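You operate a simulated robot arm through the tools that you are given. There is no shell and no other tool.

You are at the controls of a simulated robot arm. One attempt, no reset.

TASK
Swap the black block for the blue one, then check the master panel.
Fine: first move the purple block's pin to notch 5, so that a pin stays in on each side; the new pin stands in notch 6, the black block goes on a rest; one push of the check button lights the lamp; the other blocks stay.

Only the result counts: the job must be done as asked and must still hold three seconds after the hand-in. Knocking over, shifting, dropping, spilling or breaking anything else fails it.

THE ROBOT
A 7-joint arm with a two-finger parallel gripper, fixed in place. Base frame: the origin is at the foot of the arm, x ahead of it, y to its left, z up. Lengths are in cm, angles in degrees, forces in N, time in s.
With the tool pointing down near the work surface it reaches from about 30 to 72 cm from the base axis. Its first joint turns from -166.0 to 166.0 degrees. Payload 3.43 kg.
The TCP is the grasp point between the finger pads, 3 cm short of the fingertips. In the tool frame z runs along the fingers and y along their closing line. Largest opening 9.4 cm; finger width 2.8, thickness 1; the body of the gripper, 5 by 9.6 cm, starts 5.5 cm behind the TCP.
Orientation is that of the tool frame in the base frame, as a unit quaternion [w, x, y, z]. With the fingers straight down and closing along the base's y, the tool's x points along the base's -x, its y along +y and its z along -z.

THE INTERFACE
- The arm moves only by the tool jog_arm. Its argument "targets" is a list of rows, each an object of numbers (a shift or turn left out is 0, a gripper value left out holds the last): "fingers": the closure, from 0 (fully open) to 1 (shut); "x", "y", "z": the shift along the tool's x, y, z in mm; "ax", "ay", "az": the turn, a rotation vector about the tool's x, y, z in degrees. In form: [{"fingers": .., "x": .., "y": .., "z": .., "ax": .., "ay": .., "az": ..}, ...]. A call has 1 to 20 rows; each row shifts and turns the commanded pose from where the row before left it, along the tool's axes as they then stand. Rows are played at 5 a second. More than 5 cm and 8.6 degrees between two rows, or a gripper value outside its range, and nothing of the call is played. Where a pose cannot be reached the arm comes as near as it can. A force on the tool above 40 N (or 10 N above the force at the start of the call, whichever is more), or a blocked arm, ends the call early, and 0.2 s more pass. Each finger travels about 10.8 cm/s and halts on what it meets, pressing with about 27 N; the grip force reading is that of the motor and also rises with nothing between the fingers. The clock runs only during rows and for 0.2 s after the last one: add rows that do not move to give the fingers time. The reply holds the time, the measured pose of the TCP, the force on the tool along the base axes, the opening and the grip force, in the units named above and with some noise, with the torque about the TCP (base axes, N m) and any sound that the robot's microphone picked up.
- Cameras (640 x 400 px; columns grow to the right, rows downward): "scene" is fixed at [4.83, 49.71, 156.16]; the picture's right is [-0.43, -0.90, 0.00], its down [-0.67, 0.32, -0.67] and it looks along [0.61, -0.29, -0.74] (base axes); focal length 369 px, centre (320, 200). "wrist" rides on the gripper at [7.6, 1.4, -10.2] in the tool frame; the picture's right is [-0.18, 0.98, 0.00], its down [-0.75, -0.14, -0.64] and it looks along [-0.63, -0.12, 0.77] (tool axes); focal length 243 px, centre (320, 200). There is no depth. A picture from a camera that has moved, and an enlarged one, comes with that camera's place and axes in the base frame and with its lens. The place of the scene camera against the robot may be out by one fixed shift of up to 1.2 cm in any direction.
- grab_frame(camera): a new picture of that camera. No time passes.
- lift_body(by): slides the trunk up (or, below 0, down) by that many cm; the arm rides with it, the base frame stays. It gives what a move gives, with no picture.
- zoom(camera, box): a new picture of the part [left, top, right, bottom] of that camera's present view, enlarged. No time passes.
- close_job(): hands the job in; it is judged then, once.

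Places have to be worked out from the pictures, the camera data and where the tool is seen. Open the gripper and draw the arm clear of the work before you hand the job in, unless the task says otherwise.

The tools are called as a command line: name --argument value ..., lists and objects as JSON in quotes. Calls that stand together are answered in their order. jog_arm: Moves the arm, as the interface text tells. Its arguments: {"type":"object","properties":{"targets":{"type":"array","items":{"type":"object","properties":{"fingers":{"type":"number"},"x":{"type":"number"},"y":{"type":"number"},"z":{"type":"number"},"ax":{"type":"number"},"ay":{"type":"number"},"az":{"type":"number"}}}}},"required":["targets"]} The other tools are called the same way: lift_body (by) slides the trunk up or down; grab_frame (camera) takes a picture; zoom (camera, box) takes an enlarged picture of a part of a camera's view; close_job () hands the job in.

At the start:

```text
t: 0.0
eef_pos: [38.42, 1.73, 110.13]
ee_rot: [0.0, 0.0, 1.0, 0.0]
wrist_force: [0.1, -0.1, 0.4]
moment: [-0.01, -0.02, 0.04]
width: 9.38
grip_force: 0.2
trunk travel left (down, up): [-17.5, 41.5]
```

scene: 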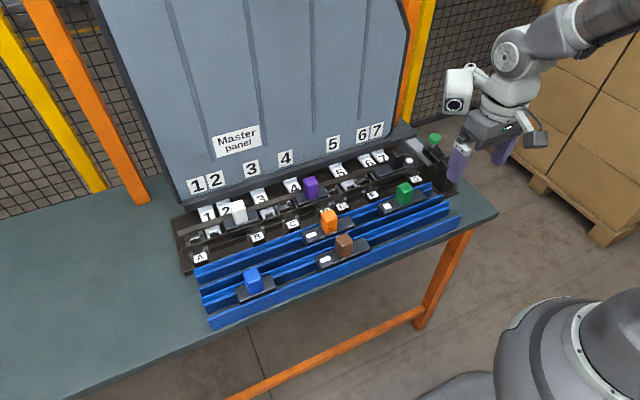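
wrist: 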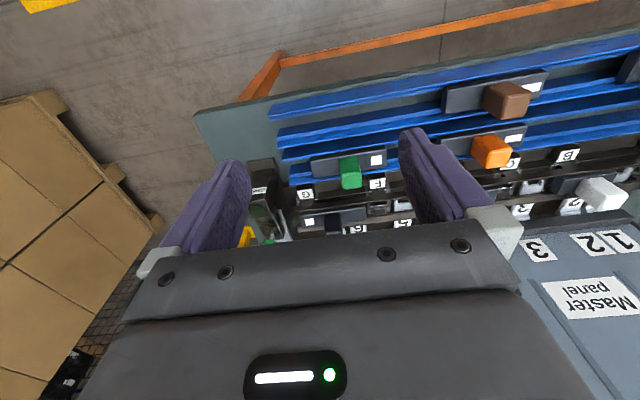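

I start by enlarging the scene view over the panel to understand the device before moving anything.

zoom --camera "scene" --box '[170, 120, 330, 220]'

zoom --camera "scene" --box '[300, 120, 460, 220]'

zoom --camera "scene" --box '[170, 200, 410, 350]'

zoom --camera "wrist" --box '[240, 60, 640, 310]'

```text
4.00 times, centred on (250, 170) of scene
camera zoom: at [4.83, 49.71, 156.16], right [-0.43, -0.9, 0.0], down [-0.67, 0.32, -0.67], along [0.61, -0.29, -0.74], focal length 1474 px, centre (600, 320)
```

zoom: 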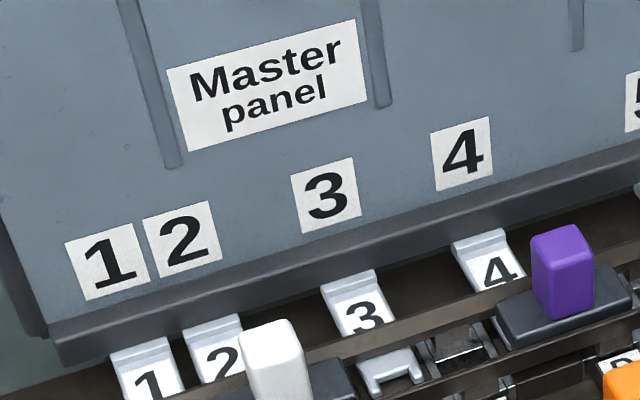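

```text
4.00 times, centred on (380, 170) of scene
camera zoom: at [4.83, 49.71, 156.16], right [-0.43, -0.9, 0.0], down [-0.67, 0.32, -0.67], along [0.61, -0.29, -0.74], focal length 1474 px, centre (80, 320)
```

zoom: 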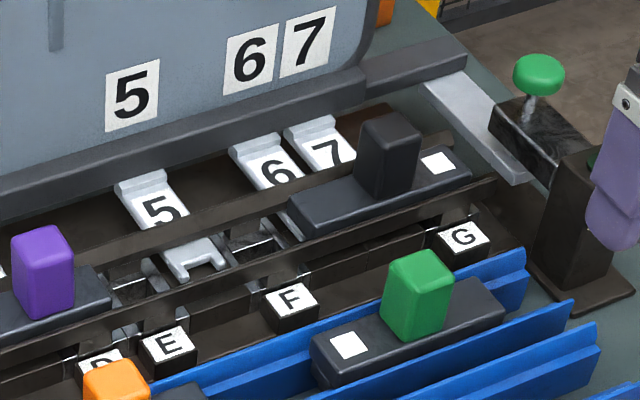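

```text
2.67 times, centred on (290, 275) of scene
camera zoom: at [4.83, 49.71, 156.16], right [-0.43, -0.9, 0.0], down [-0.67, 0.32, -0.67], along [0.61, -0.29, -0.74], focal length 983 px, centre (400, 0)
```

zoom: 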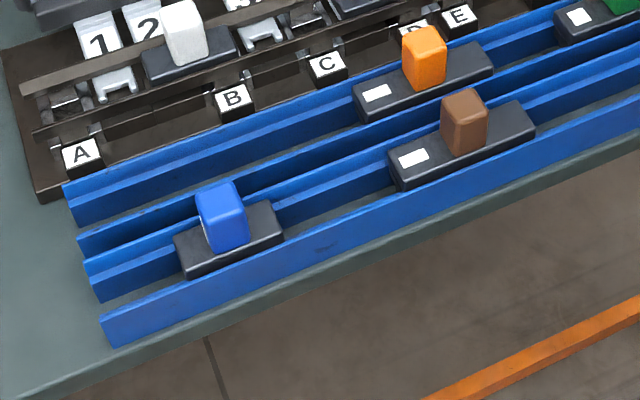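

```text
1.60 times, centred on (440, 185) of wrist
camera zoom: at [30.94, 3.34, 120.38], right [0.18, 0.98, 0.0], down [0.75, -0.14, 0.64], along [0.63, -0.12, -0.77], focal length 388 px, centre (128, 224)
```

zoom: 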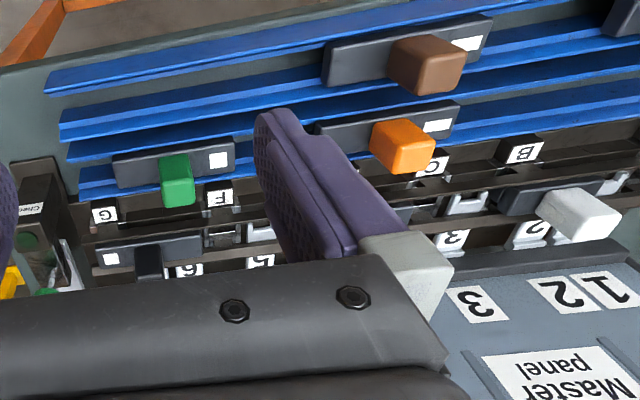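

The panel runs along base y, with the rests at about x 45–55 and the notch row at about x 62–68, and block tops near z 87–90. I move forward and up-left, staying well above everything, for a better wrist view of the notches.

jog_arm --targets '[{"x": -40, "y": 10}, {"x": -40, "y": 10}, {"x": -40, "y": 10}, {"x": -30, "y": 0}, {}, {}]'

grab_frame --camera "wrist"

```text
t: 1.4
eef_pos: [53.44, 4.63, 110.16]
ee_rot: [0.001, -0.001, 1.0, 0.0]
wrist_force: [-0.8, 0.3, 0.8]
moment: [0.0, -0.02, 0.01]
width: 9.39
grip_force: 0.2
trunk travel left (down, up): [-17.5, 41.5]
```

```text
taken
camera wrist: at [45.85, 6.27, 120.4], right [0.18, 0.98, 0.0], down [0.75, -0.14, 0.64], along [0.63, -0.12, -0.77], focal length 243 px, centre (320, 200)
```

wrist: 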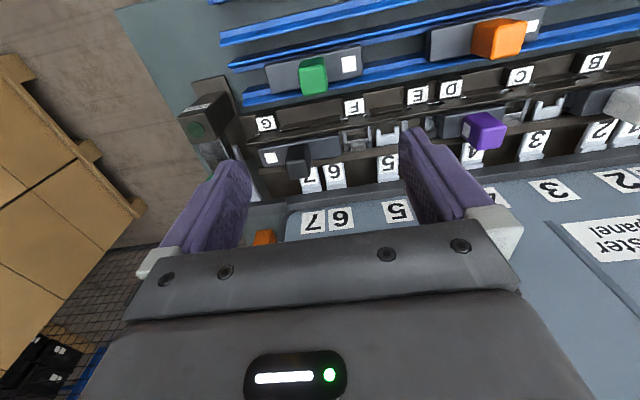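

zoom --camera "wrist" --box '[180, 70, 420, 220]'

zoom --camera "wrist" --box '[400, 40, 640, 190]'

```text
2.67 times, centred on (300, 145) of wrist
camera zoom: at [45.85, 6.27, 120.4], right [0.18, 0.98, 0.0], down [0.75, -0.14, 0.64], along [0.63, -0.12, -0.77], focal length 647 px, centre (373, 347)
```

zoom: 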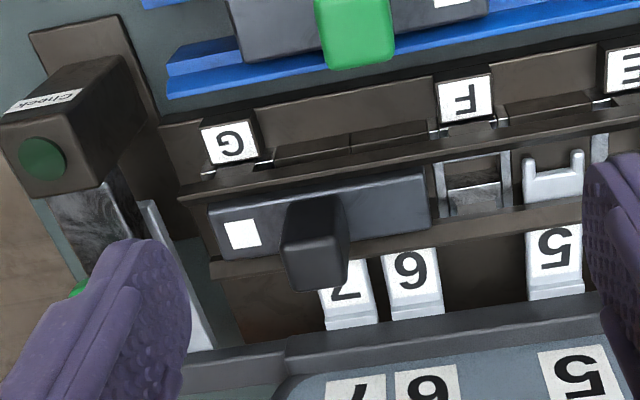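

```text
2.67 times, centred on (520, 115) of wrist
camera zoom: at [45.85, 6.27, 120.4], right [0.18, 0.98, 0.0], down [0.75, -0.14, 0.64], along [0.63, -0.12, -0.77], focal length 647 px, centre (-213, 427)
```

zoom: 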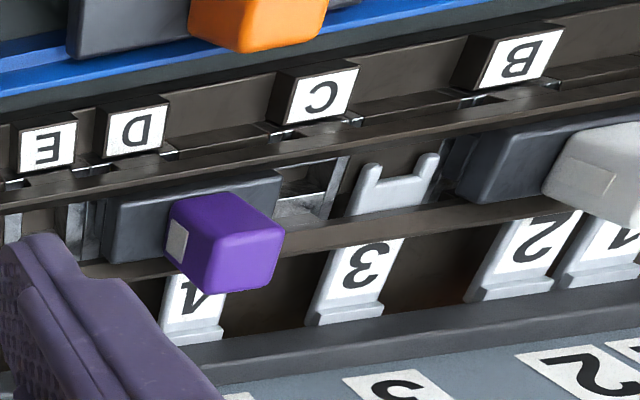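

The two wrist views give the black block's base top at z≈87.1, x≈63.5, spanning y≈-6.3 to 6.3, and the green base top at z≈85.4. I go closer for a detailed look at the empty channel between 6 and 5, keeping the fingertips above z 97.

jog_arm --targets '[{"x": -17, "y": 15, "z": 23}, {"x": -17, "y": 15, "z": 23}, {"x": -17, "y": 15, "z": 23}, {"x": -14, "y": 14, "z": 23}, {}, {}]'

grab_frame --camera "wrist"

zoom --camera "wrist" --box '[200, 30, 440, 180]'

zoom --camera "wrist" --box '[400, 30, 640, 180]'

```text
t: 2.8
eef_pos: [59.86, 10.62, 100.84]
ee_rot: [0.0, -0.001, 1.0, 0.0]
wrist_force: [0.4, 0.1, 0.2]
moment: [-0.02, 0.02, 0.0]
width: 9.42
grip_force: 0.0
trunk travel left (down, up): [-17.5, 41.5]
```

```text
taken
camera wrist: at [52.28, 12.19, 111.13], right [0.18, 0.98, 0.0], down [0.75, -0.14, 0.64], along [0.63, -0.12, -0.77], focal length 243 px, centre (320, 200)
```

wrist: 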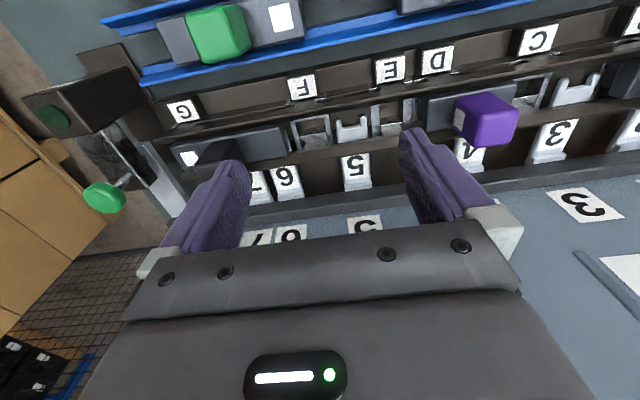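

```text
2.67 times, centred on (320, 105) of wrist
camera zoom: at [52.28, 12.19, 111.13], right [0.18, 0.98, 0.0], down [0.75, -0.14, 0.64], along [0.63, -0.12, -0.77], focal length 647 px, centre (320, 453)
```

zoom: 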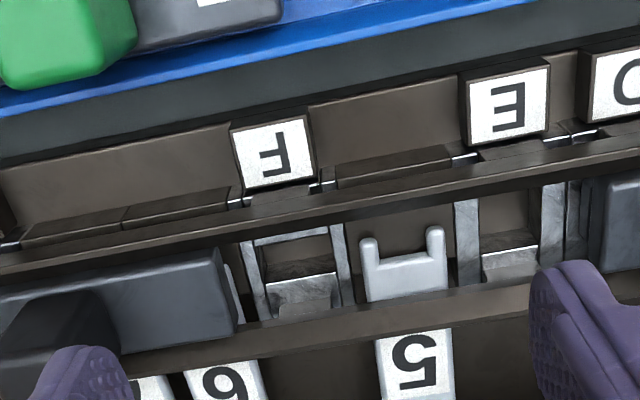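

```text
2.67 times, centred on (520, 105) of wrist
camera zoom: at [52.28, 12.19, 111.13], right [0.18, 0.98, 0.0], down [0.75, -0.14, 0.64], along [0.63, -0.12, -0.77], focal length 647 px, centre (-213, 453)
```

zoom: 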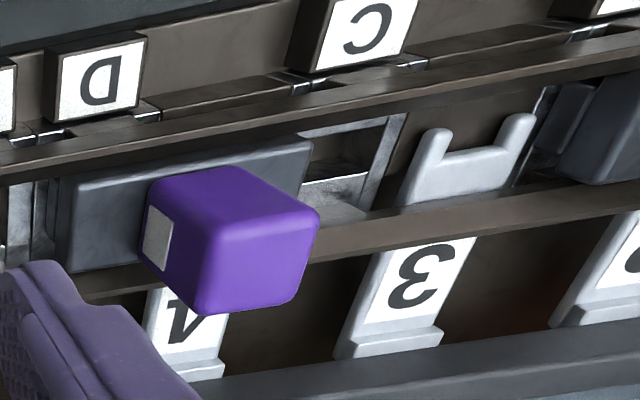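

Slots lie in one row with about 4.4 cm pitch (from -y: G, 7, 6, F, 5, E, D, 4, C, 3 …); number slots have open white forks, letters have metal frames. Next I look at the blue block on its rest, travelling at the same safe height.

jog_arm --targets '[{"x": 20, "y": 44}, {"x": 20, "y": 44}, {"x": 20, "y": 44}, {"x": 20, "y": 44}, {"x": 20, "y": 44}, {"x": 20, "y": 44}, {"x": 20, "y": 44}, {"x": 18, "y": 44}, {}, {}]'

grab_frame --camera "wrist"

zoom --camera "wrist" --box '[200, 30, 440, 180]'

```text
t: 5.0
eef_pos: [44.54, 45.91, 100.87]
ee_rot: [0.0, -0.001, 1.0, 0.0]
wrist_force: [0.0, -0.3, -0.5]
moment: [0.03, -0.01, 0.01]
width: 9.41
grip_force: 0.1
trunk travel left (down, up): [-17.5, 41.5]
```

```text
taken
camera wrist: at [36.85, 47.38, 111.24], right [0.18, 0.98, 0.0], down [0.75, -0.14, 0.64], along [0.63, -0.12, -0.77], focal length 243 px, centre (320, 200)
```

wrist: 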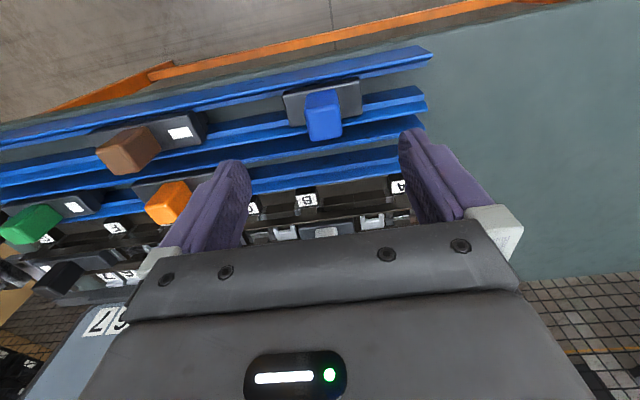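

```text
2.67 times, centred on (320, 105) of wrist
camera zoom: at [36.85, 47.38, 111.24], right [0.18, 0.98, 0.0], down [0.75, -0.14, 0.64], along [0.63, -0.12, -0.77], focal length 647 px, centre (320, 453)
```

zoom: 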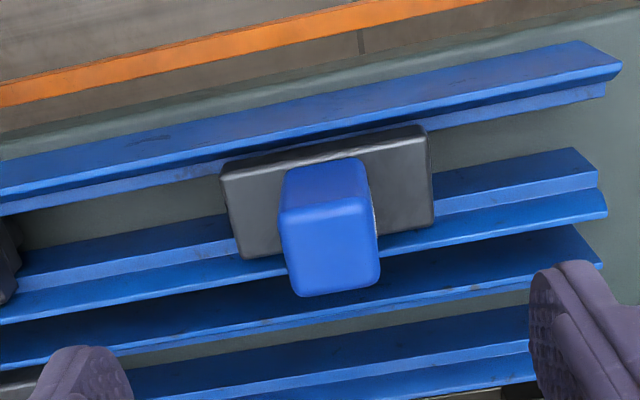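

Blue sits on the front rest (base y≈42.2–50.1, x≈45.3, base top z≈85.4, knob top ≈90), with what looks like a white patch on its +y knob side. Now I view the purple and white blocks from the +y side.

jog_arm --targets '[{"x": -35, "y": -20}, {"x": -35, "y": -20}, {"x": -35, "y": -20}, {"x": -35, "y": -20}, {"x": -10, "y": -20}, {}, {}]'

grab_frame --camera "wrist"

zoom --camera "wrist" --box '[150, 30, 390, 180]'

zoom --camera "wrist" --box '[320, 30, 560, 180]'

```text
t: 6.6
eef_pos: [59.17, 35.8, 101.0]
ee_rot: [0.0, 0.0, 1.0, 0.0]
wrist_force: [-0.3, -0.2, 0.1]
moment: [0.02, 0.03, 0.0]
width: 9.4
grip_force: 0.0
trunk travel left (down, up): [-17.5, 41.5]
```

```text
taken
camera wrist: at [51.61, 37.42, 111.28], right [0.18, 0.98, 0.0], down [0.75, -0.14, 0.64], along [0.63, -0.12, -0.77], focal length 243 px, centre (320, 200)
```

wrist: 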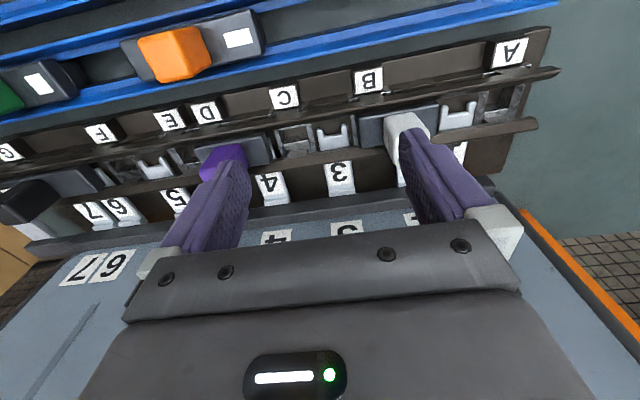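

```text
2.67 times, centred on (270, 105) of wrist
camera zoom: at [51.61, 37.42, 111.28], right [0.18, 0.98, 0.0], down [0.75, -0.14, 0.64], along [0.63, -0.12, -0.77], focal length 647 px, centre (453, 453)
```

zoom: 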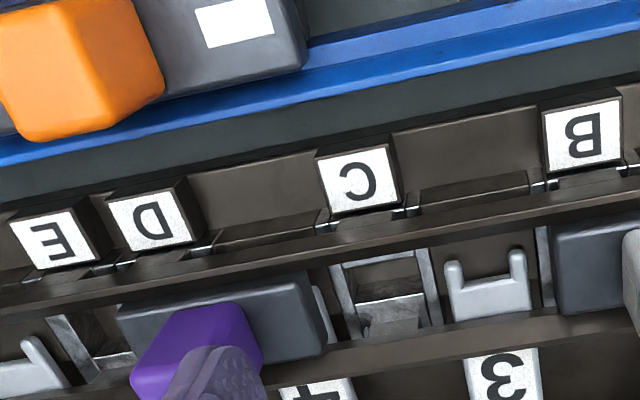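

```text
2.67 times, centred on (440, 105) of wrist
camera zoom: at [51.61, 37.42, 111.28], right [0.18, 0.98, 0.0], down [0.75, -0.14, 0.64], along [0.63, -0.12, -0.77], focal length 647 px, centre (0, 453)
```

zoom: 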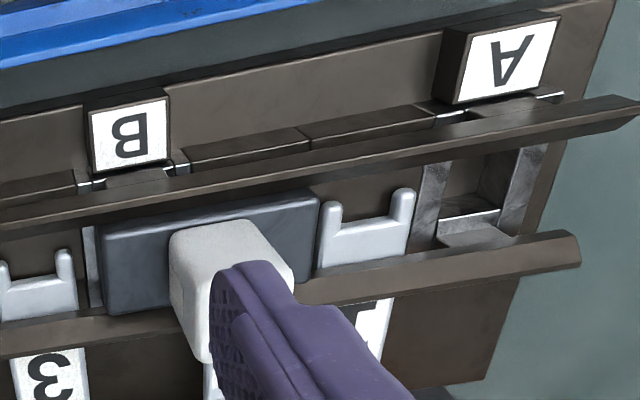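

Slot pitch is about 4.6 cm (G≈-4.8, 7≈-0.2, 6≈4.35, F≈9, 5≈13.55, E≈18.1, D≈22.7, 4≈27.3); purple covers D and 4, black covers G, 7 and 6. Next I look at the check station at the -y end.

jog_arm --targets '[{"y": -44}, {"y": -44}, {"y": -44}, {"y": -44}, {"y": -44}, {"y": -44}, {"y": -44}, {"y": -44}, {"y": -44}, {"y": -44}, {"y": -44}, {}, {}]'

grab_frame --camera "wrist"

zoom --camera "wrist" --box '[200, 30, 440, 180]'

zoom --camera "scene" --box '[390, 110, 486, 170]'

```text
t: 9.4
eef_pos: [59.26, -12.55, 101.04]
ee_rot: [0.001, 0.0, 1.0, 0.0]
wrist_force: [-0.3, -0.1, -0.5]
moment: [-0.03, -0.04, 0.0]
width: 9.39
grip_force: 0.1
trunk travel left (down, up): [-17.5, 41.5]
```

```text
taken
camera wrist: at [51.7, -10.99, 111.28], right [0.18, 0.98, 0.0], down [0.75, -0.14, 0.64], along [0.63, -0.12, -0.77], focal length 243 px, centre (320, 200)
```

wrist: 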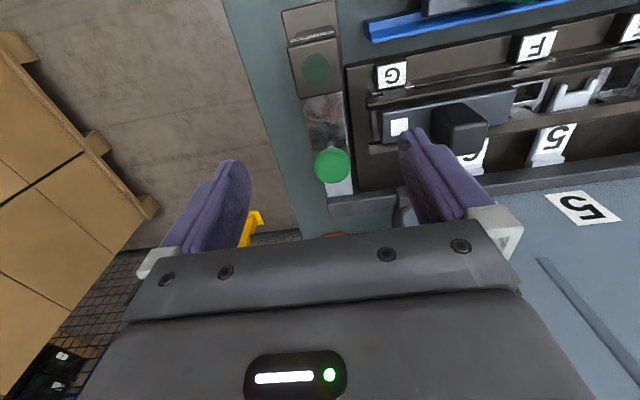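

```text
2.67 times, centred on (320, 105) of wrist
camera zoom: at [51.7, -10.99, 111.28], right [0.18, 0.98, 0.0], down [0.75, -0.14, 0.64], along [0.63, -0.12, -0.77], focal length 647 px, centre (320, 453)
```

zoom: 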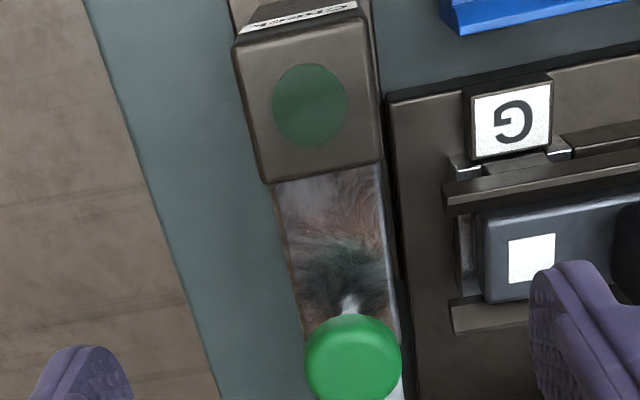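

```text
6.67 times, centred on (438, 140) of scene
camera zoom: at [4.83, 49.71, 156.16], right [-0.43, -0.9, 0.0], down [-0.67, 0.32, -0.67], along [0.61, -0.29, -0.74], focal length 2457 px, centre (-467, 600)
```

zoom: 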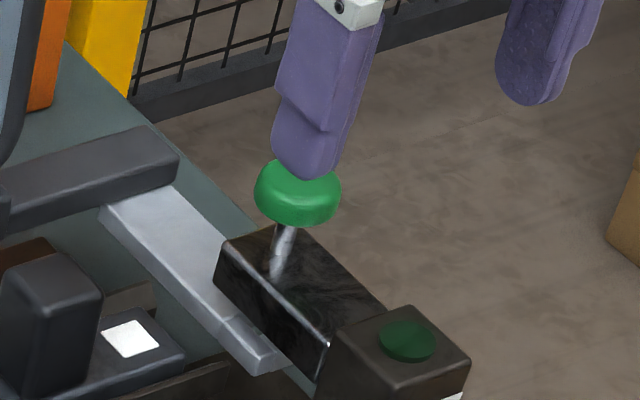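

The mushroom on the vertical stem (about x 64.3, y -13.4, z 91.5) is the push button; the dark green disc on top of the "Check" box is the lamp. Now I go above the purple block to locate its knob precisely.

jog_arm --targets '[{"x": -5, "y": 42, "z": 0}, {"x": -5, "y": 42}, {"x": -5, "y": 42}, {"x": -5, "y": 42}, {"x": -5, "y": 42}, {"x": -5, "y": 42}, {"x": -5, "y": 42}, {"x": -5, "y": 42}, {"x": 0, "y": 40}, {}, {}]'

grab_frame --camera "wrist"

zoom --camera "wrist" --box '[240, 60, 400, 160]'

```text
t: 11.8
eef_pos: [63.09, 25.0, 100.88]
ee_rot: [0.0, 0.0, 1.0, 0.0]
wrist_force: [0.5, -0.8, -0.6]
moment: [-0.01, 0.01, -0.02]
width: 9.39
grip_force: 0.1
trunk travel left (down, up): [-17.5, 41.5]
```

```text
taken
camera wrist: at [55.52, 26.68, 111.14], right [0.18, 0.98, 0.0], down [0.75, -0.14, 0.64], along [0.63, -0.12, -0.77], focal length 243 px, centre (320, 200)
```

wrist: 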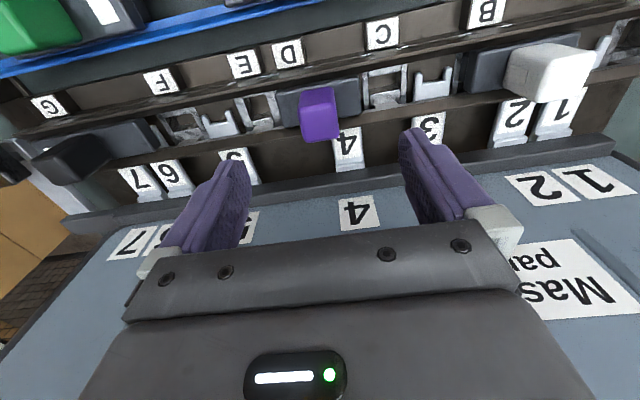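

```text
4.00 times, centred on (320, 110) of wrist
camera zoom: at [55.52, 26.68, 111.14], right [0.18, 0.98, 0.0], down [0.75, -0.14, 0.64], along [0.63, -0.12, -0.77], focal length 970 px, centre (320, 560)
```

zoom: 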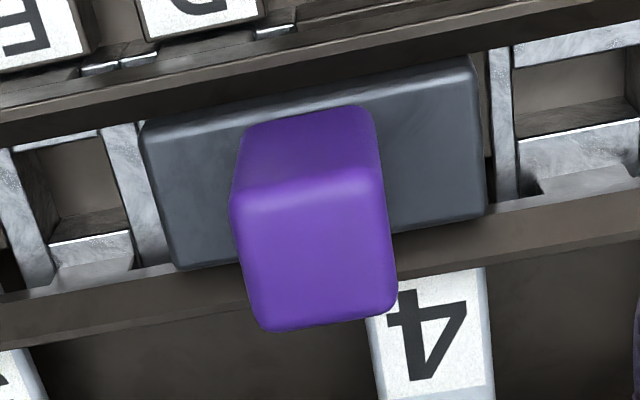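

The purple base spans x 61.5–64.9, y 21.35–29.1 and its knob is centred near (63.3, 25.2) with top z≈92. I descend to TCP z≈90.7 so the tips stay 0.5 cm above its base, fingers still open.

jog_arm --targets '[{"x": -2, "y": 2, "z": 25}, {"z": 25}, {"z": 25}, {"z": 18}, {"z": 9}, {}, {}]'

grab_frame --camera "wrist"

zoom --camera "scene" --box '[240, 130, 400, 230]'

```text
t: 13.4
eef_pos: [63.51, 25.44, 90.67]
ee_rot: [0.0, -0.001, 1.0, 0.0]
wrist_force: [-0.2, 0.3, -0.7]
moment: [0.0, 0.0, 0.04]
width: 9.41
grip_force: 0.1
trunk travel left (down, up): [-17.5, 41.5]
```

```text
taken
camera wrist: at [55.92, 26.86, 100.98], right [0.18, 0.98, 0.0], down [0.75, -0.14, 0.64], along [0.63, -0.12, -0.77], focal length 243 px, centre (320, 200)
```

wrist: 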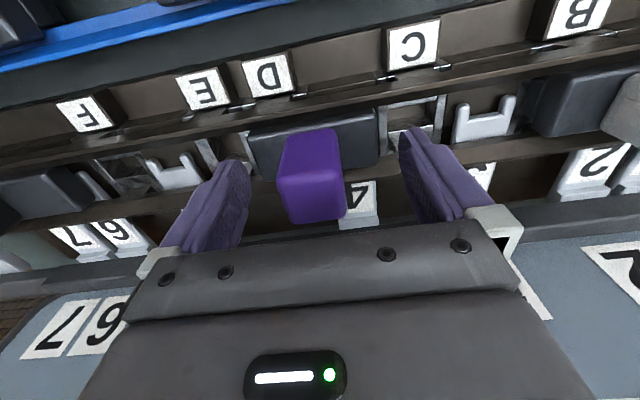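

```text
4.00 times, centred on (320, 180) of scene
camera zoom: at [4.83, 49.71, 156.16], right [-0.43, -0.9, 0.0], down [-0.67, 0.32, -0.67], along [0.61, -0.29, -0.74], focal length 1474 px, centre (320, 280)
```

zoom: 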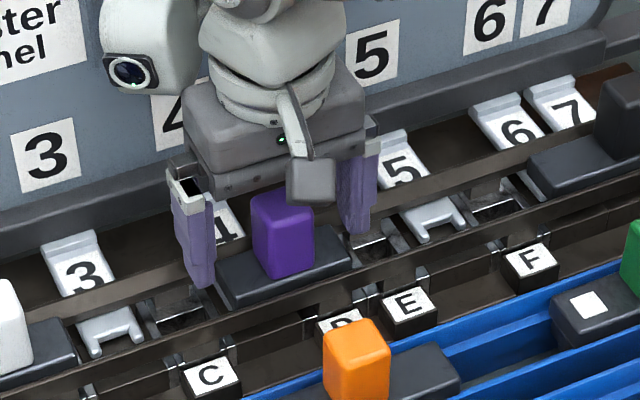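

The fingers straddle the purple knob, which sits about 2 mm toward -y of the midpoint. I centre by 2 mm and close the fingers.

jog_arm --targets '[{"y": -2}, {"fingers": 0.5}, {"fingers": 1.0}, {"fingers": 1.0}, {"fingers": 1.0}, {"fingers": 1.0}]'

grab_frame --camera "wrist"

```text
t: 14.8
eef_pos: [63.46, 25.19, 90.76]
ee_rot: [0.0, 0.0, 1.0, 0.0]
wrist_force: [0.0, -0.9, -0.7]
moment: [0.01, 0.0, 0.04]
width: 3.6
grip_force: 27.1
trunk travel left (down, up): [-17.5, 41.5]
```

```text
taken
camera wrist: at [55.89, 26.65, 100.98], right [0.18, 0.98, 0.0], down [0.75, -0.14, 0.64], along [0.63, -0.12, -0.77], focal length 243 px, centre (320, 200)
```

wrist: 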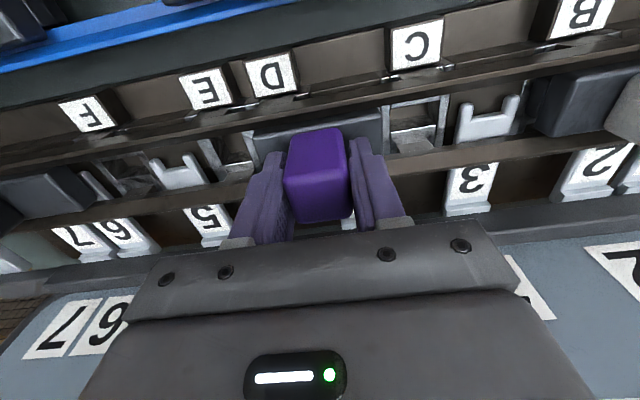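

The knob is gripped (width 3.6, 27 N) with no side load. I lift straight up slowly, watching the force.

jog_arm --targets '[{"z": -4}, {"z": -6}, {"z": -10}, {}]'

zoom --camera "scene" --box '[240, 130, 400, 230]'

```text
t: 15.8
eef_pos: [63.46, 25.14, 92.54]
ee_rot: [0.0, 0.0, 1.0, 0.0]
wrist_force: [-0.6, 0.0, -1.9]
moment: [0.0, -0.01, -0.01]
width: 3.62
grip_force: 27.4
trunk travel left (down, up): [-17.5, 41.5]
```

```text
4.00 times, centred on (320, 180) of scene
camera zoom: at [4.83, 49.71, 156.16], right [-0.43, -0.9, 0.0], down [-0.67, 0.32, -0.67], along [0.61, -0.29, -0.74], focal length 1474 px, centre (320, 280)
```

zoom: 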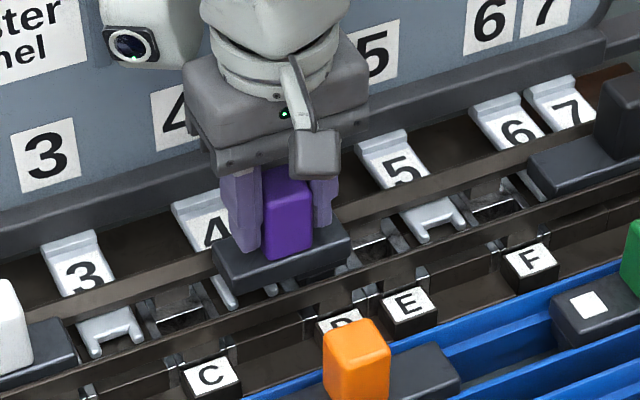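

It lifts freely. I raise it another 8 cm and look for the pin under the base.

jog_arm --targets '[{"z": -25}, {"z": -25}, {"z": -25}, {"z": -15}, {}, {}]'

zoom --camera "scene" --box '[240, 100, 400, 200]'

zoom --camera "wrist" --box '[200, 50, 440, 200]'

```text
t: 17.2
eef_pos: [63.52, 25.17, 101.66]
ee_rot: [0.0, 0.0, 1.0, -0.001]
wrist_force: [0.0, -0.1, -2.8]
moment: [0.03, -0.01, 0.03]
width: 3.6
grip_force: 26.8
trunk travel left (down, up): [-17.5, 41.5]
```

```text
4.00 times, centred on (320, 150) of scene
camera zoom: at [4.83, 49.71, 156.16], right [-0.43, -0.9, 0.0], down [-0.67, 0.32, -0.67], along [0.61, -0.29, -0.74], focal length 1474 px, centre (320, 400)
```

zoom: 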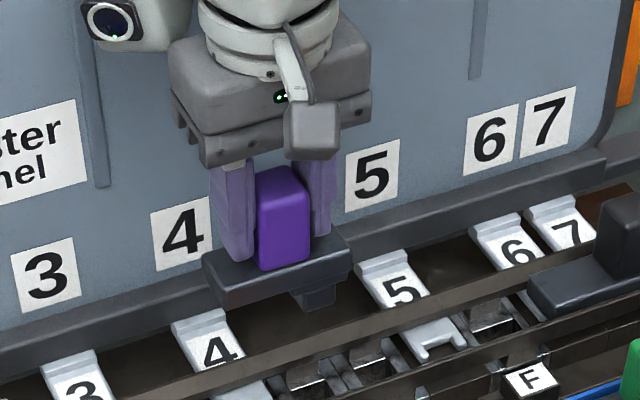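

```text
2.67 times, centred on (320, 125) of wrist
camera zoom: at [55.94, 26.75, 111.95], right [0.18, 0.98, 0.0], down [0.75, -0.14, 0.64], along [0.63, -0.12, -0.77], focal length 647 px, centre (320, 400)
```

zoom: 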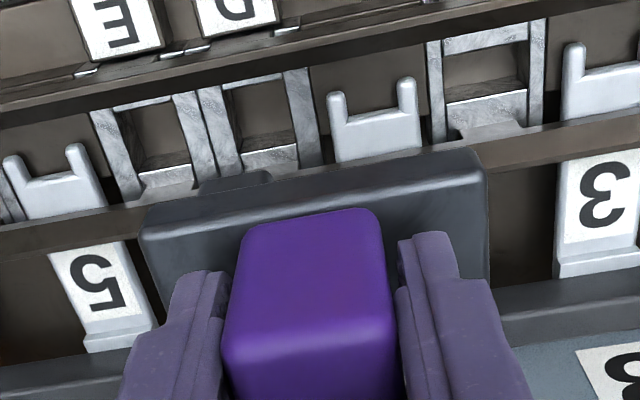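

A pin (lug) is visible under the purple base at its -y end, i.e. the end marked by the white patch – so the patch marks the pin end. I zoom in to measure the pin and the fork.

zoom --camera "wrist" --box '[240, 85, 336, 145]'

zoom --camera "scene" --box '[280, 150, 344, 190]'

zoom --camera "scene" --box '[300, 165, 380, 215]'

```text
6.67 times, centred on (288, 115) of wrist
camera zoom: at [55.94, 26.75, 111.95], right [0.18, 0.98, 0.0], down [0.75, -0.14, 0.64], along [0.63, -0.12, -0.77], focal length 1618 px, centre (533, 767)
```

zoom: 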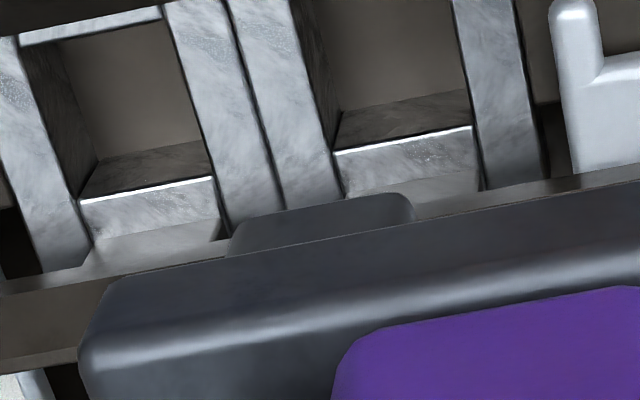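

```text
10.00 times, centred on (312, 170) of scene
camera zoom: at [4.83, 49.71, 156.16], right [-0.43, -0.9, 0.0], down [-0.67, 0.32, -0.67], along [0.61, -0.29, -0.74], focal length 3686 px, centre (400, 500)
```

zoom: 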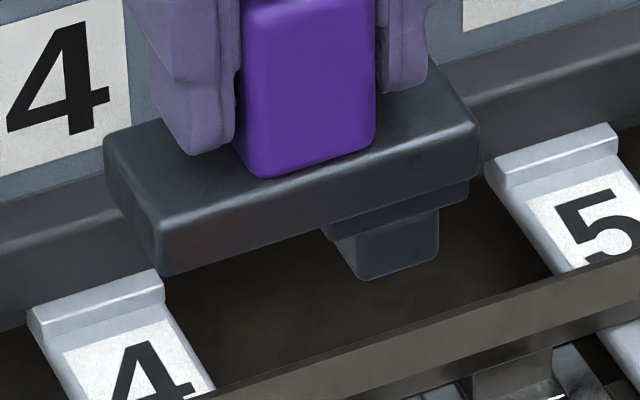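

```text
8.00 times, centred on (340, 190) of scene
camera zoom: at [4.83, 49.71, 156.16], right [-0.43, -0.9, 0.0], down [-0.67, 0.32, -0.67], along [0.61, -0.29, -0.74], focal length 2949 px, centre (160, 280)
```

zoom: 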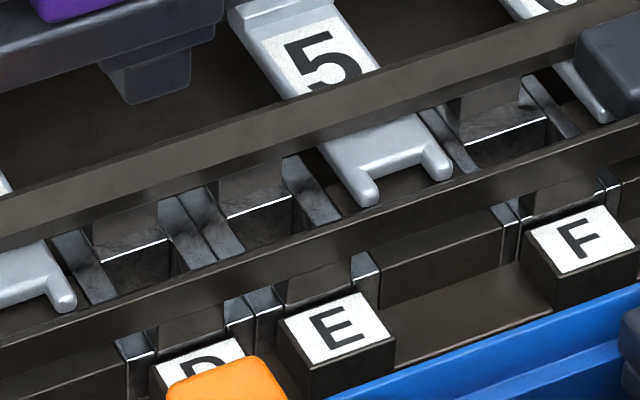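

The pin (about 2 cm wide, below a collar) is at the -y end, so it stood in D; the panel has no measurable yaw. Pitch 4.6 cm means D→5 is 9.2 cm, so I shift the purple block -92 mm in y at this height and check the alignment before lowering.

jog_arm --targets '[{"y": -30}, {"y": -30}, {"y": -22}, {"y": -10}, {}, {}]'

zoom --camera "scene" --box '[300, 130, 396, 190]'

zoom --camera "wrist" --box '[220, 50, 380, 150]'

```text
t: 18.6
eef_pos: [63.58, 15.83, 101.64]
ee_rot: [0.0, 0.001, 1.0, 0.001]
wrist_force: [0.5, 0.8, -2.3]
moment: [0.04, 0.02, -0.02]
width: 3.62
grip_force: 26.4
trunk travel left (down, up): [-17.5, 41.5]
```

```text
6.67 times, centred on (348, 160) of scene
camera zoom: at [4.83, 49.71, 156.16], right [-0.43, -0.9, 0.0], down [-0.67, 0.32, -0.67], along [0.61, -0.29, -0.74], focal length 2457 px, centre (133, 467)
```

zoom: 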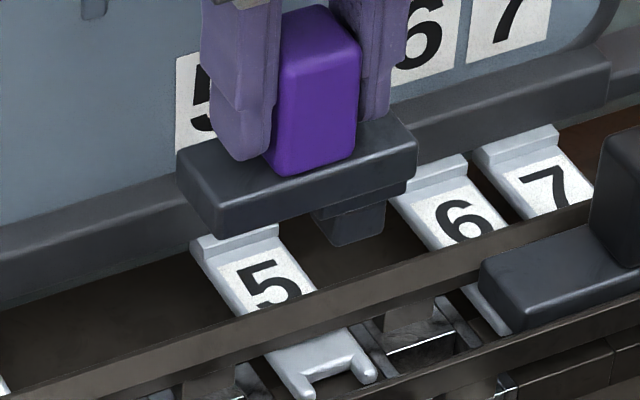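

```text
4.00 times, centred on (300, 100) of wrist
camera zoom: at [55.95, 17.43, 111.86], right [0.18, 0.98, 0.0], down [0.75, -0.14, 0.64], along [0.63, -0.12, -0.77], focal length 970 px, centre (400, 600)
```

zoom: 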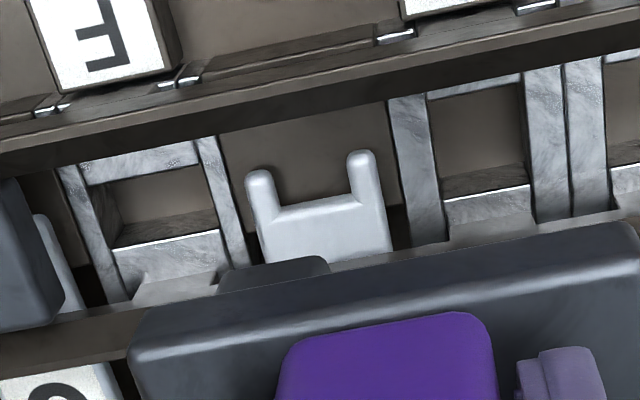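

The pin hangs close above fork 5. The measured shift was 9.34 cm versus 9.2 wanted, so I correct +1.4 mm and lower 6.5 cm to check alignment near the fork, without touching yet.

jog_arm --targets '[{"y": 1.4, "z": 20}, {"z": 20}, {"z": 15}, {"z": 10}, {}, {}]'

zoom --camera "scene" --box '[310, 150, 390, 200]'

zoom --camera "wrist" --box '[220, 70, 380, 170]'

```text
t: 20.0
eef_pos: [63.58, 15.99, 95.23]
ee_rot: [0.0, 0.0, 1.0, 0.0]
wrist_force: [0.8, -0.8, -1.9]
moment: [0.02, 0.0, 0.0]
width: 3.63
grip_force: 26.9
trunk travel left (down, up): [-17.5, 41.5]
```

```text
8.00 times, centred on (350, 175) of scene
camera zoom: at [4.83, 49.71, 156.16], right [-0.43, -0.9, 0.0], down [-0.67, 0.32, -0.67], along [0.61, -0.29, -0.74], focal length 2949 px, centre (80, 400)
```

zoom: 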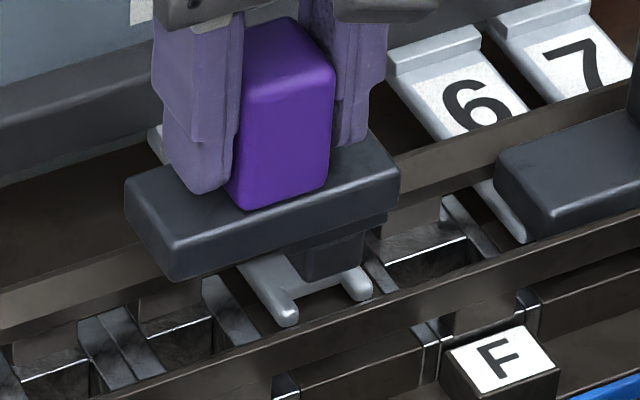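

```text
4.00 times, centred on (300, 120) of wrist
camera zoom: at [55.96, 17.57, 105.41], right [0.18, 0.98, 0.0], down [0.75, -0.14, 0.64], along [0.63, -0.12, -0.77], focal length 970 px, centre (400, 520)
```

zoom: 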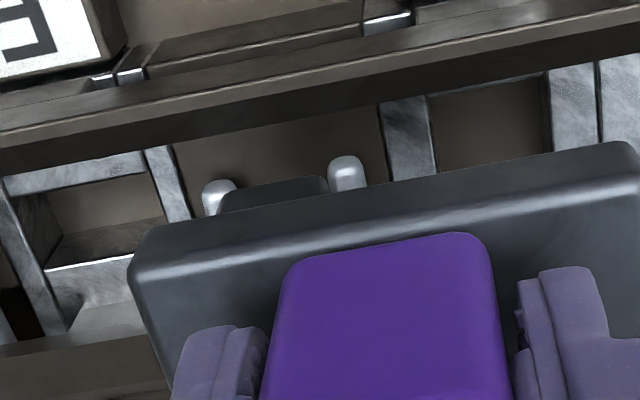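

Pin and fork 5 are nearly aligned, but I must compare the pin width with the fork gap precisely before going down. I zoom strongly with both cameras.

zoom --camera "scene" --box '[332, 172, 364, 192]'

zoom --camera "wrist" --box '[250, 95, 330, 145]'

```text
16.00 times, centred on (348, 182) of scene
camera zoom: at [4.83, 49.71, 156.16], right [-0.43, -0.9, 0.0], down [-0.67, 0.32, -0.67], along [0.61, -0.29, -0.74], focal length 5898 px, centre (-128, 488)
```

zoom: 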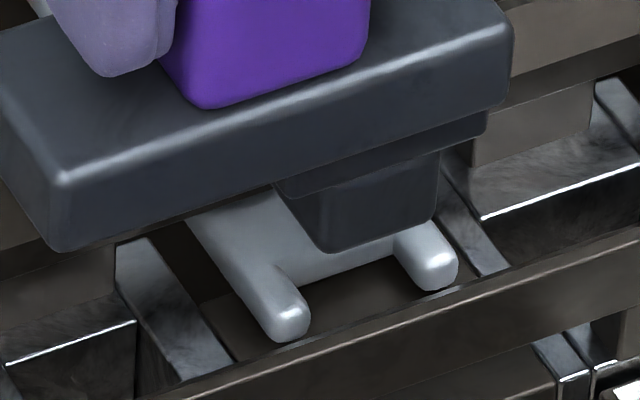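

```text
8.00 times, centred on (290, 120) of wrist
camera zoom: at [55.96, 17.57, 105.41], right [0.18, 0.98, 0.0], down [0.75, -0.14, 0.64], along [0.63, -0.12, -0.77], focal length 1941 px, centre (560, 840)
```

zoom: 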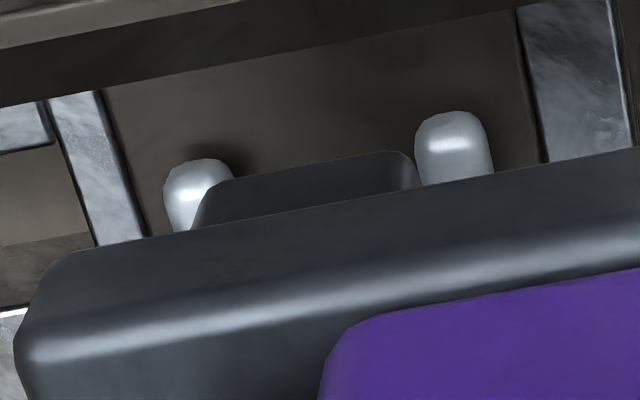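

The gap (~2.0 cm) only slightly exceeds the tapered pin (~1.8–1.95 cm). I lower another 12 mm so pin and prongs are nearly at the same height and parallax vanishes, then look again.

jog_arm --targets '[{"z": 6}, {"z": 6}, {}, {}]'

zoom --camera "scene" --box '[332, 172, 364, 192]'

zoom --camera "wrist" --box '[250, 95, 330, 145]'

```text
t: 21.0
eef_pos: [63.37, 16.04, 93.74]
ee_rot: [0.0, 0.0, 1.0, 0.001]
wrist_force: [-0.1, 0.2, -3.0]
moment: [0.01, -0.01, 0.02]
width: 3.61
grip_force: 26.9
trunk travel left (down, up): [-17.5, 41.5]
```

```text
16.00 times, centred on (348, 182) of scene
camera zoom: at [4.83, 49.71, 156.16], right [-0.43, -0.9, 0.0], down [-0.67, 0.32, -0.67], along [0.61, -0.29, -0.74], focal length 5898 px, centre (-128, 488)
```

zoom: 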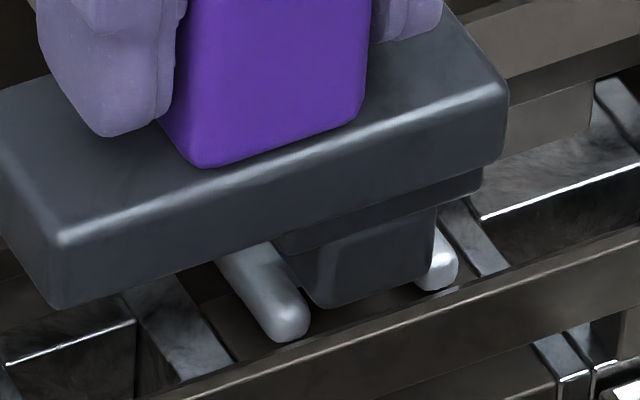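

```text
8.00 times, centred on (290, 120) of wrist
camera zoom: at [55.91, 17.57, 104.17], right [0.18, 0.98, 0.0], down [0.75, -0.14, 0.64], along [0.63, -0.12, -0.77], focal length 1941 px, centre (560, 840)
```

zoom: 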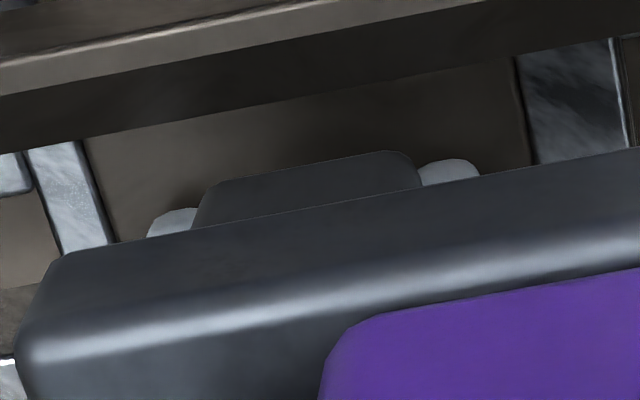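

Pin and prongs are now visually concentric to within about 1 mm (pin slightly toward +y). I correct -0.8 mm and lower in small steps, watching force and z.

jog_arm --targets '[{"y": -0.8}, {"z": 5}, {"z": 5}, {"z": 4}, {}]'

zoom --camera "scene" --box '[324, 172, 372, 202]'

```text
t: 22.2
eef_pos: [63.26, 15.97, 92.7]
ee_rot: [0.001, 0.0, 1.0, 0.0]
wrist_force: [-1.9, -1.6, 13.0]
moment: [-0.38, 0.11, -0.1]
width: 3.64
grip_force: 27.1
trunk travel left (down, up): [-17.5, 41.5]
```

```text
13.33 times, centred on (348, 187) of scene
camera zoom: at [4.83, 49.71, 156.16], right [-0.43, -0.9, 0.0], down [-0.67, 0.32, -0.67], along [0.61, -0.29, -0.74], focal length 4915 px, centre (-53, 373)
```

zoom: 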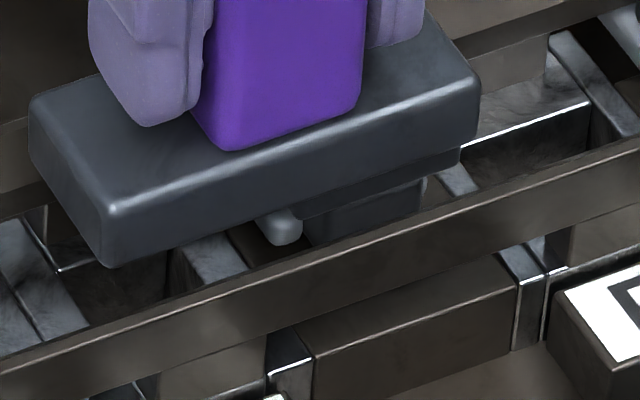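

There is contact (about 15 N) at z 92.7, about 1.9 cm above the seated height; the torque puts it near the pin itself (y≈13.5, x≈62.5). I look closely before doing anything else.

zoom --camera "wrist" --box '[250, 95, 330, 145]'

zoom --camera "scene" --box '[332, 176, 364, 196]'

```text
8.00 times, centred on (290, 120) of wrist
camera zoom: at [55.78, 17.49, 103.0], right [0.18, 0.98, 0.0], down [0.75, -0.14, 0.64], along [0.63, -0.12, -0.77], focal length 1941 px, centre (560, 840)
```

zoom: 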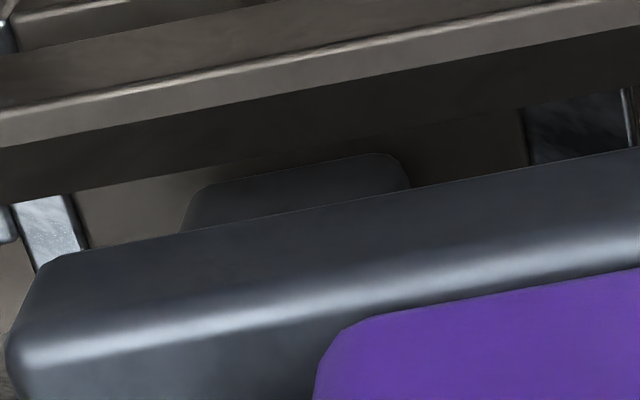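

```text
16.00 times, centred on (348, 186) of scene
camera zoom: at [4.83, 49.71, 156.16], right [-0.43, -0.9, 0.0], down [-0.67, 0.32, -0.67], along [0.61, -0.29, -0.74], focal length 5898 px, centre (-128, 424)
```

zoom: 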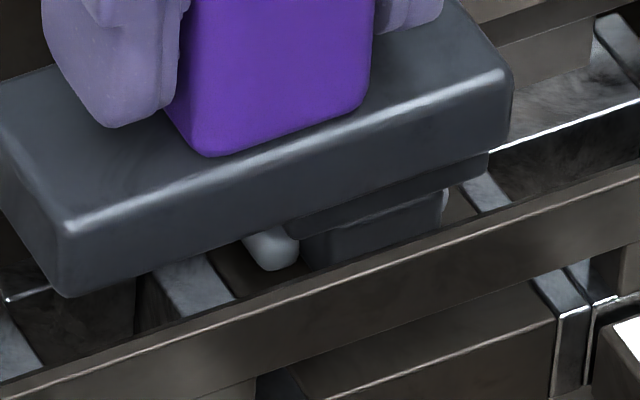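

Accounting for the lateral forces, the contact point comes out near y≈14.3, i.e. the pin's +y edge rides on the +y prong and is being pushed toward -y. I back off 4 mm, shift 1.5 mm toward -y and try again gently.

jog_arm --targets '[{"z": -7}, {"y": -1.5}, {"z": 4}, {"z": 4}, {}]'

```text
t: 23.4
eef_pos: [63.33, 15.85, 92.64]
ee_rot: [0.002, 0.0, 1.0, 0.001]
wrist_force: [-1.5, 1.5, 20.6]
moment: [-0.45, 0.0, 0.05]
width: 3.65
grip_force: 27.3
trunk travel left (down, up): [-17.5, 41.5]
```

The push now comes from the rear (Fx<0, contact x≈63.8), which suggests the pin's rear edge meets the fork body. I need the pin's true shape, so I lift 13 cm, retreat 5 cm in x and turn the block 90° to show the scene camera its pin end.

jog_arm --targets '[{"z": -10}, {"z": -30}, {"z": -30}, {"z": -30}, {"z": -30, "x": 20}, {"x": 30}, {}]'

jog_arm --targets '[{"az": 8}, {"az": 8}, {"az": 8}, {"az": 8}, {"az": 8}, {"az": 8}, {"az": 8}, {"az": 8}, {"az": 8}, {"az": 8}, {"az": 8}, {"az": 2}, {}, {}]'

zoom --camera "scene" --box '[280, 90, 440, 190]'

```text
t: 25.0
eef_pos: [58.57, 15.74, 105.46]
ee_rot: [0.0, 0.0, 1.0, 0.0]
wrist_force: [-0.4, -0.5, -2.5]
moment: [0.04, 0.05, -0.04]
width: 3.61
grip_force: 27.1
trunk travel left (down, up): [-17.5, 41.5]
```

```text
t: 28.0
eef_pos: [58.46, 15.8, 105.42]
ee_rot: [0.0, 0.707, 0.707, 0.0]
wrist_force: [-0.3, -0.4, -2.4]
moment: [-0.02, -0.01, -0.04]
width: 3.63
grip_force: 26.7
trunk travel left (down, up): [-17.5, 41.5]
```

```text
4.00 times, centred on (360, 140) of scene
camera zoom: at [4.83, 49.71, 156.16], right [-0.43, -0.9, 0.0], down [-0.67, 0.32, -0.67], along [0.61, -0.29, -0.74], focal length 1474 px, centre (160, 440)
```

zoom: 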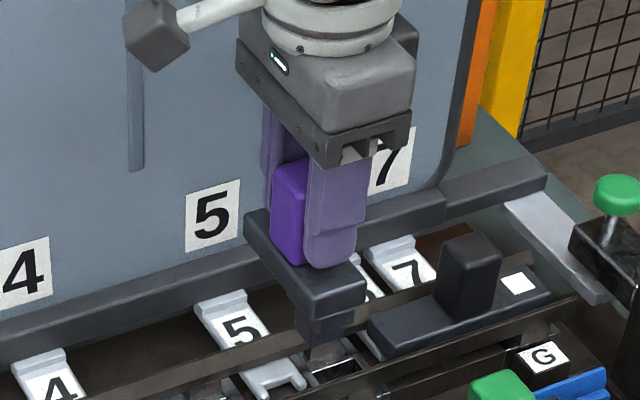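

The block's pin end now faces the scene camera. I zoom on it.

zoom --camera "scene" --box '[336, 140, 384, 170]'

grab_frame --camera "wrist"

```text
13.33 times, centred on (360, 155) of scene
camera zoom: at [4.83, 49.71, 156.16], right [-0.43, -0.9, 0.0], down [-0.67, 0.32, -0.67], along [0.61, -0.29, -0.74], focal length 4915 px, centre (-213, 800)
```

zoom: 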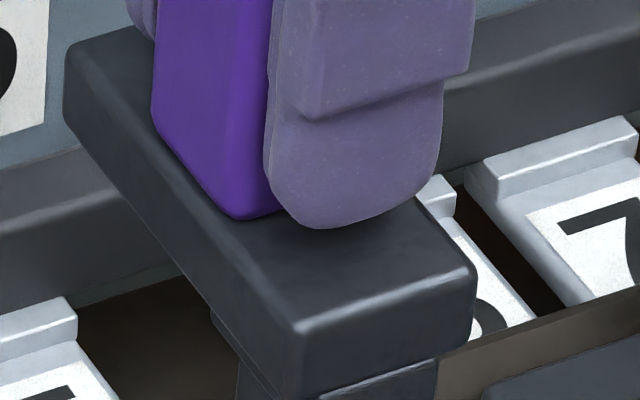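

```text
taken
camera wrist: at [59.96, 23.52, 115.73], right [0.98, -0.18, 0.0], down [-0.14, -0.75, 0.64], along [-0.12, -0.63, -0.77], focal length 243 px, centre (320, 200)
```

wrist: 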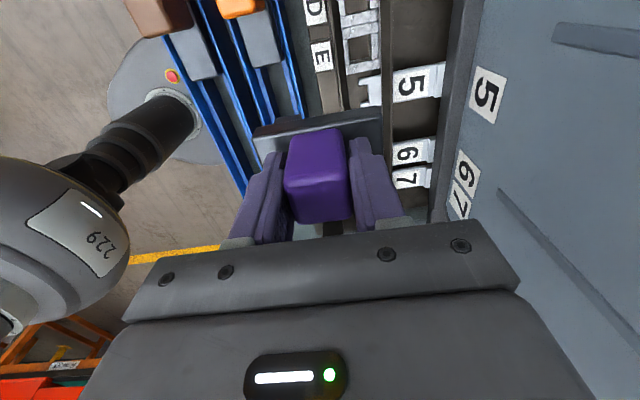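

The pin is just below that crop; I shift the zoom down.

zoom --camera "scene" --box '[336, 156, 384, 186]'

zoom --camera "wrist" --box '[230, 80, 390, 180]'

```text
13.33 times, centred on (360, 171) of scene
camera zoom: at [4.83, 49.71, 156.16], right [-0.43, -0.9, 0.0], down [-0.67, 0.32, -0.67], along [0.61, -0.29, -0.74], focal length 4915 px, centre (-213, 587)
```

zoom: 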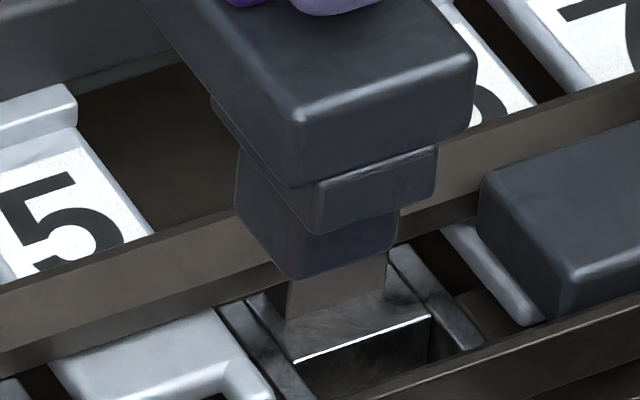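

```text
4.00 times, centred on (310, 130) of wrist
camera zoom: at [59.96, 23.52, 115.73], right [0.98, -0.18, 0.0], down [-0.14, -0.75, 0.64], along [-0.12, -0.63, -0.77], focal length 970 px, centre (360, 480)
```

zoom: 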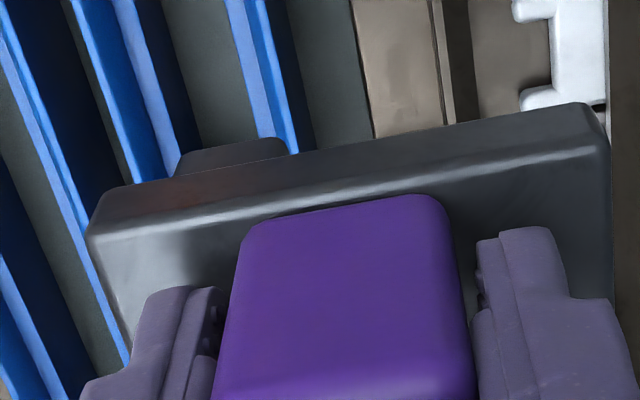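

The end view shows base, collar and pin, but the steep angle leaves its length and offset ambiguous. I raise the trunk 28 cm so the scene camera sees the held block from a flatter angle.

lift_body --by 28

grab_frame --camera "scene"

```text
t: 30.8
eef_pos: [58.27, 15.28, 133.57]
ee_rot: [-0.001, 0.708, 0.706, 0.002]
wrist_force: [0.2, -0.5, -2.7]
moment: [-0.02, -0.01, -0.02]
width: 3.62
grip_force: 26.5
trunk travel left (down, up): [-45.5, 13.5]
```

```text
taken
```

scene: 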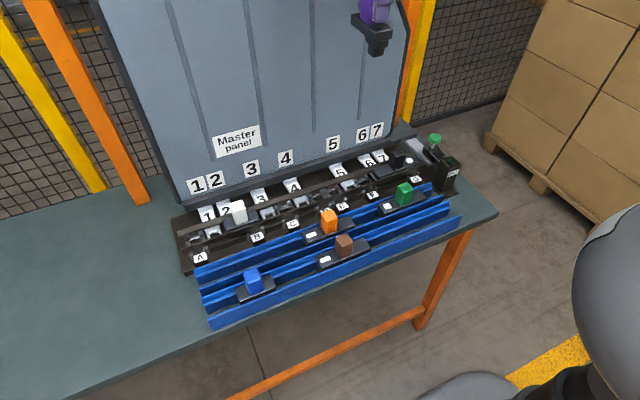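

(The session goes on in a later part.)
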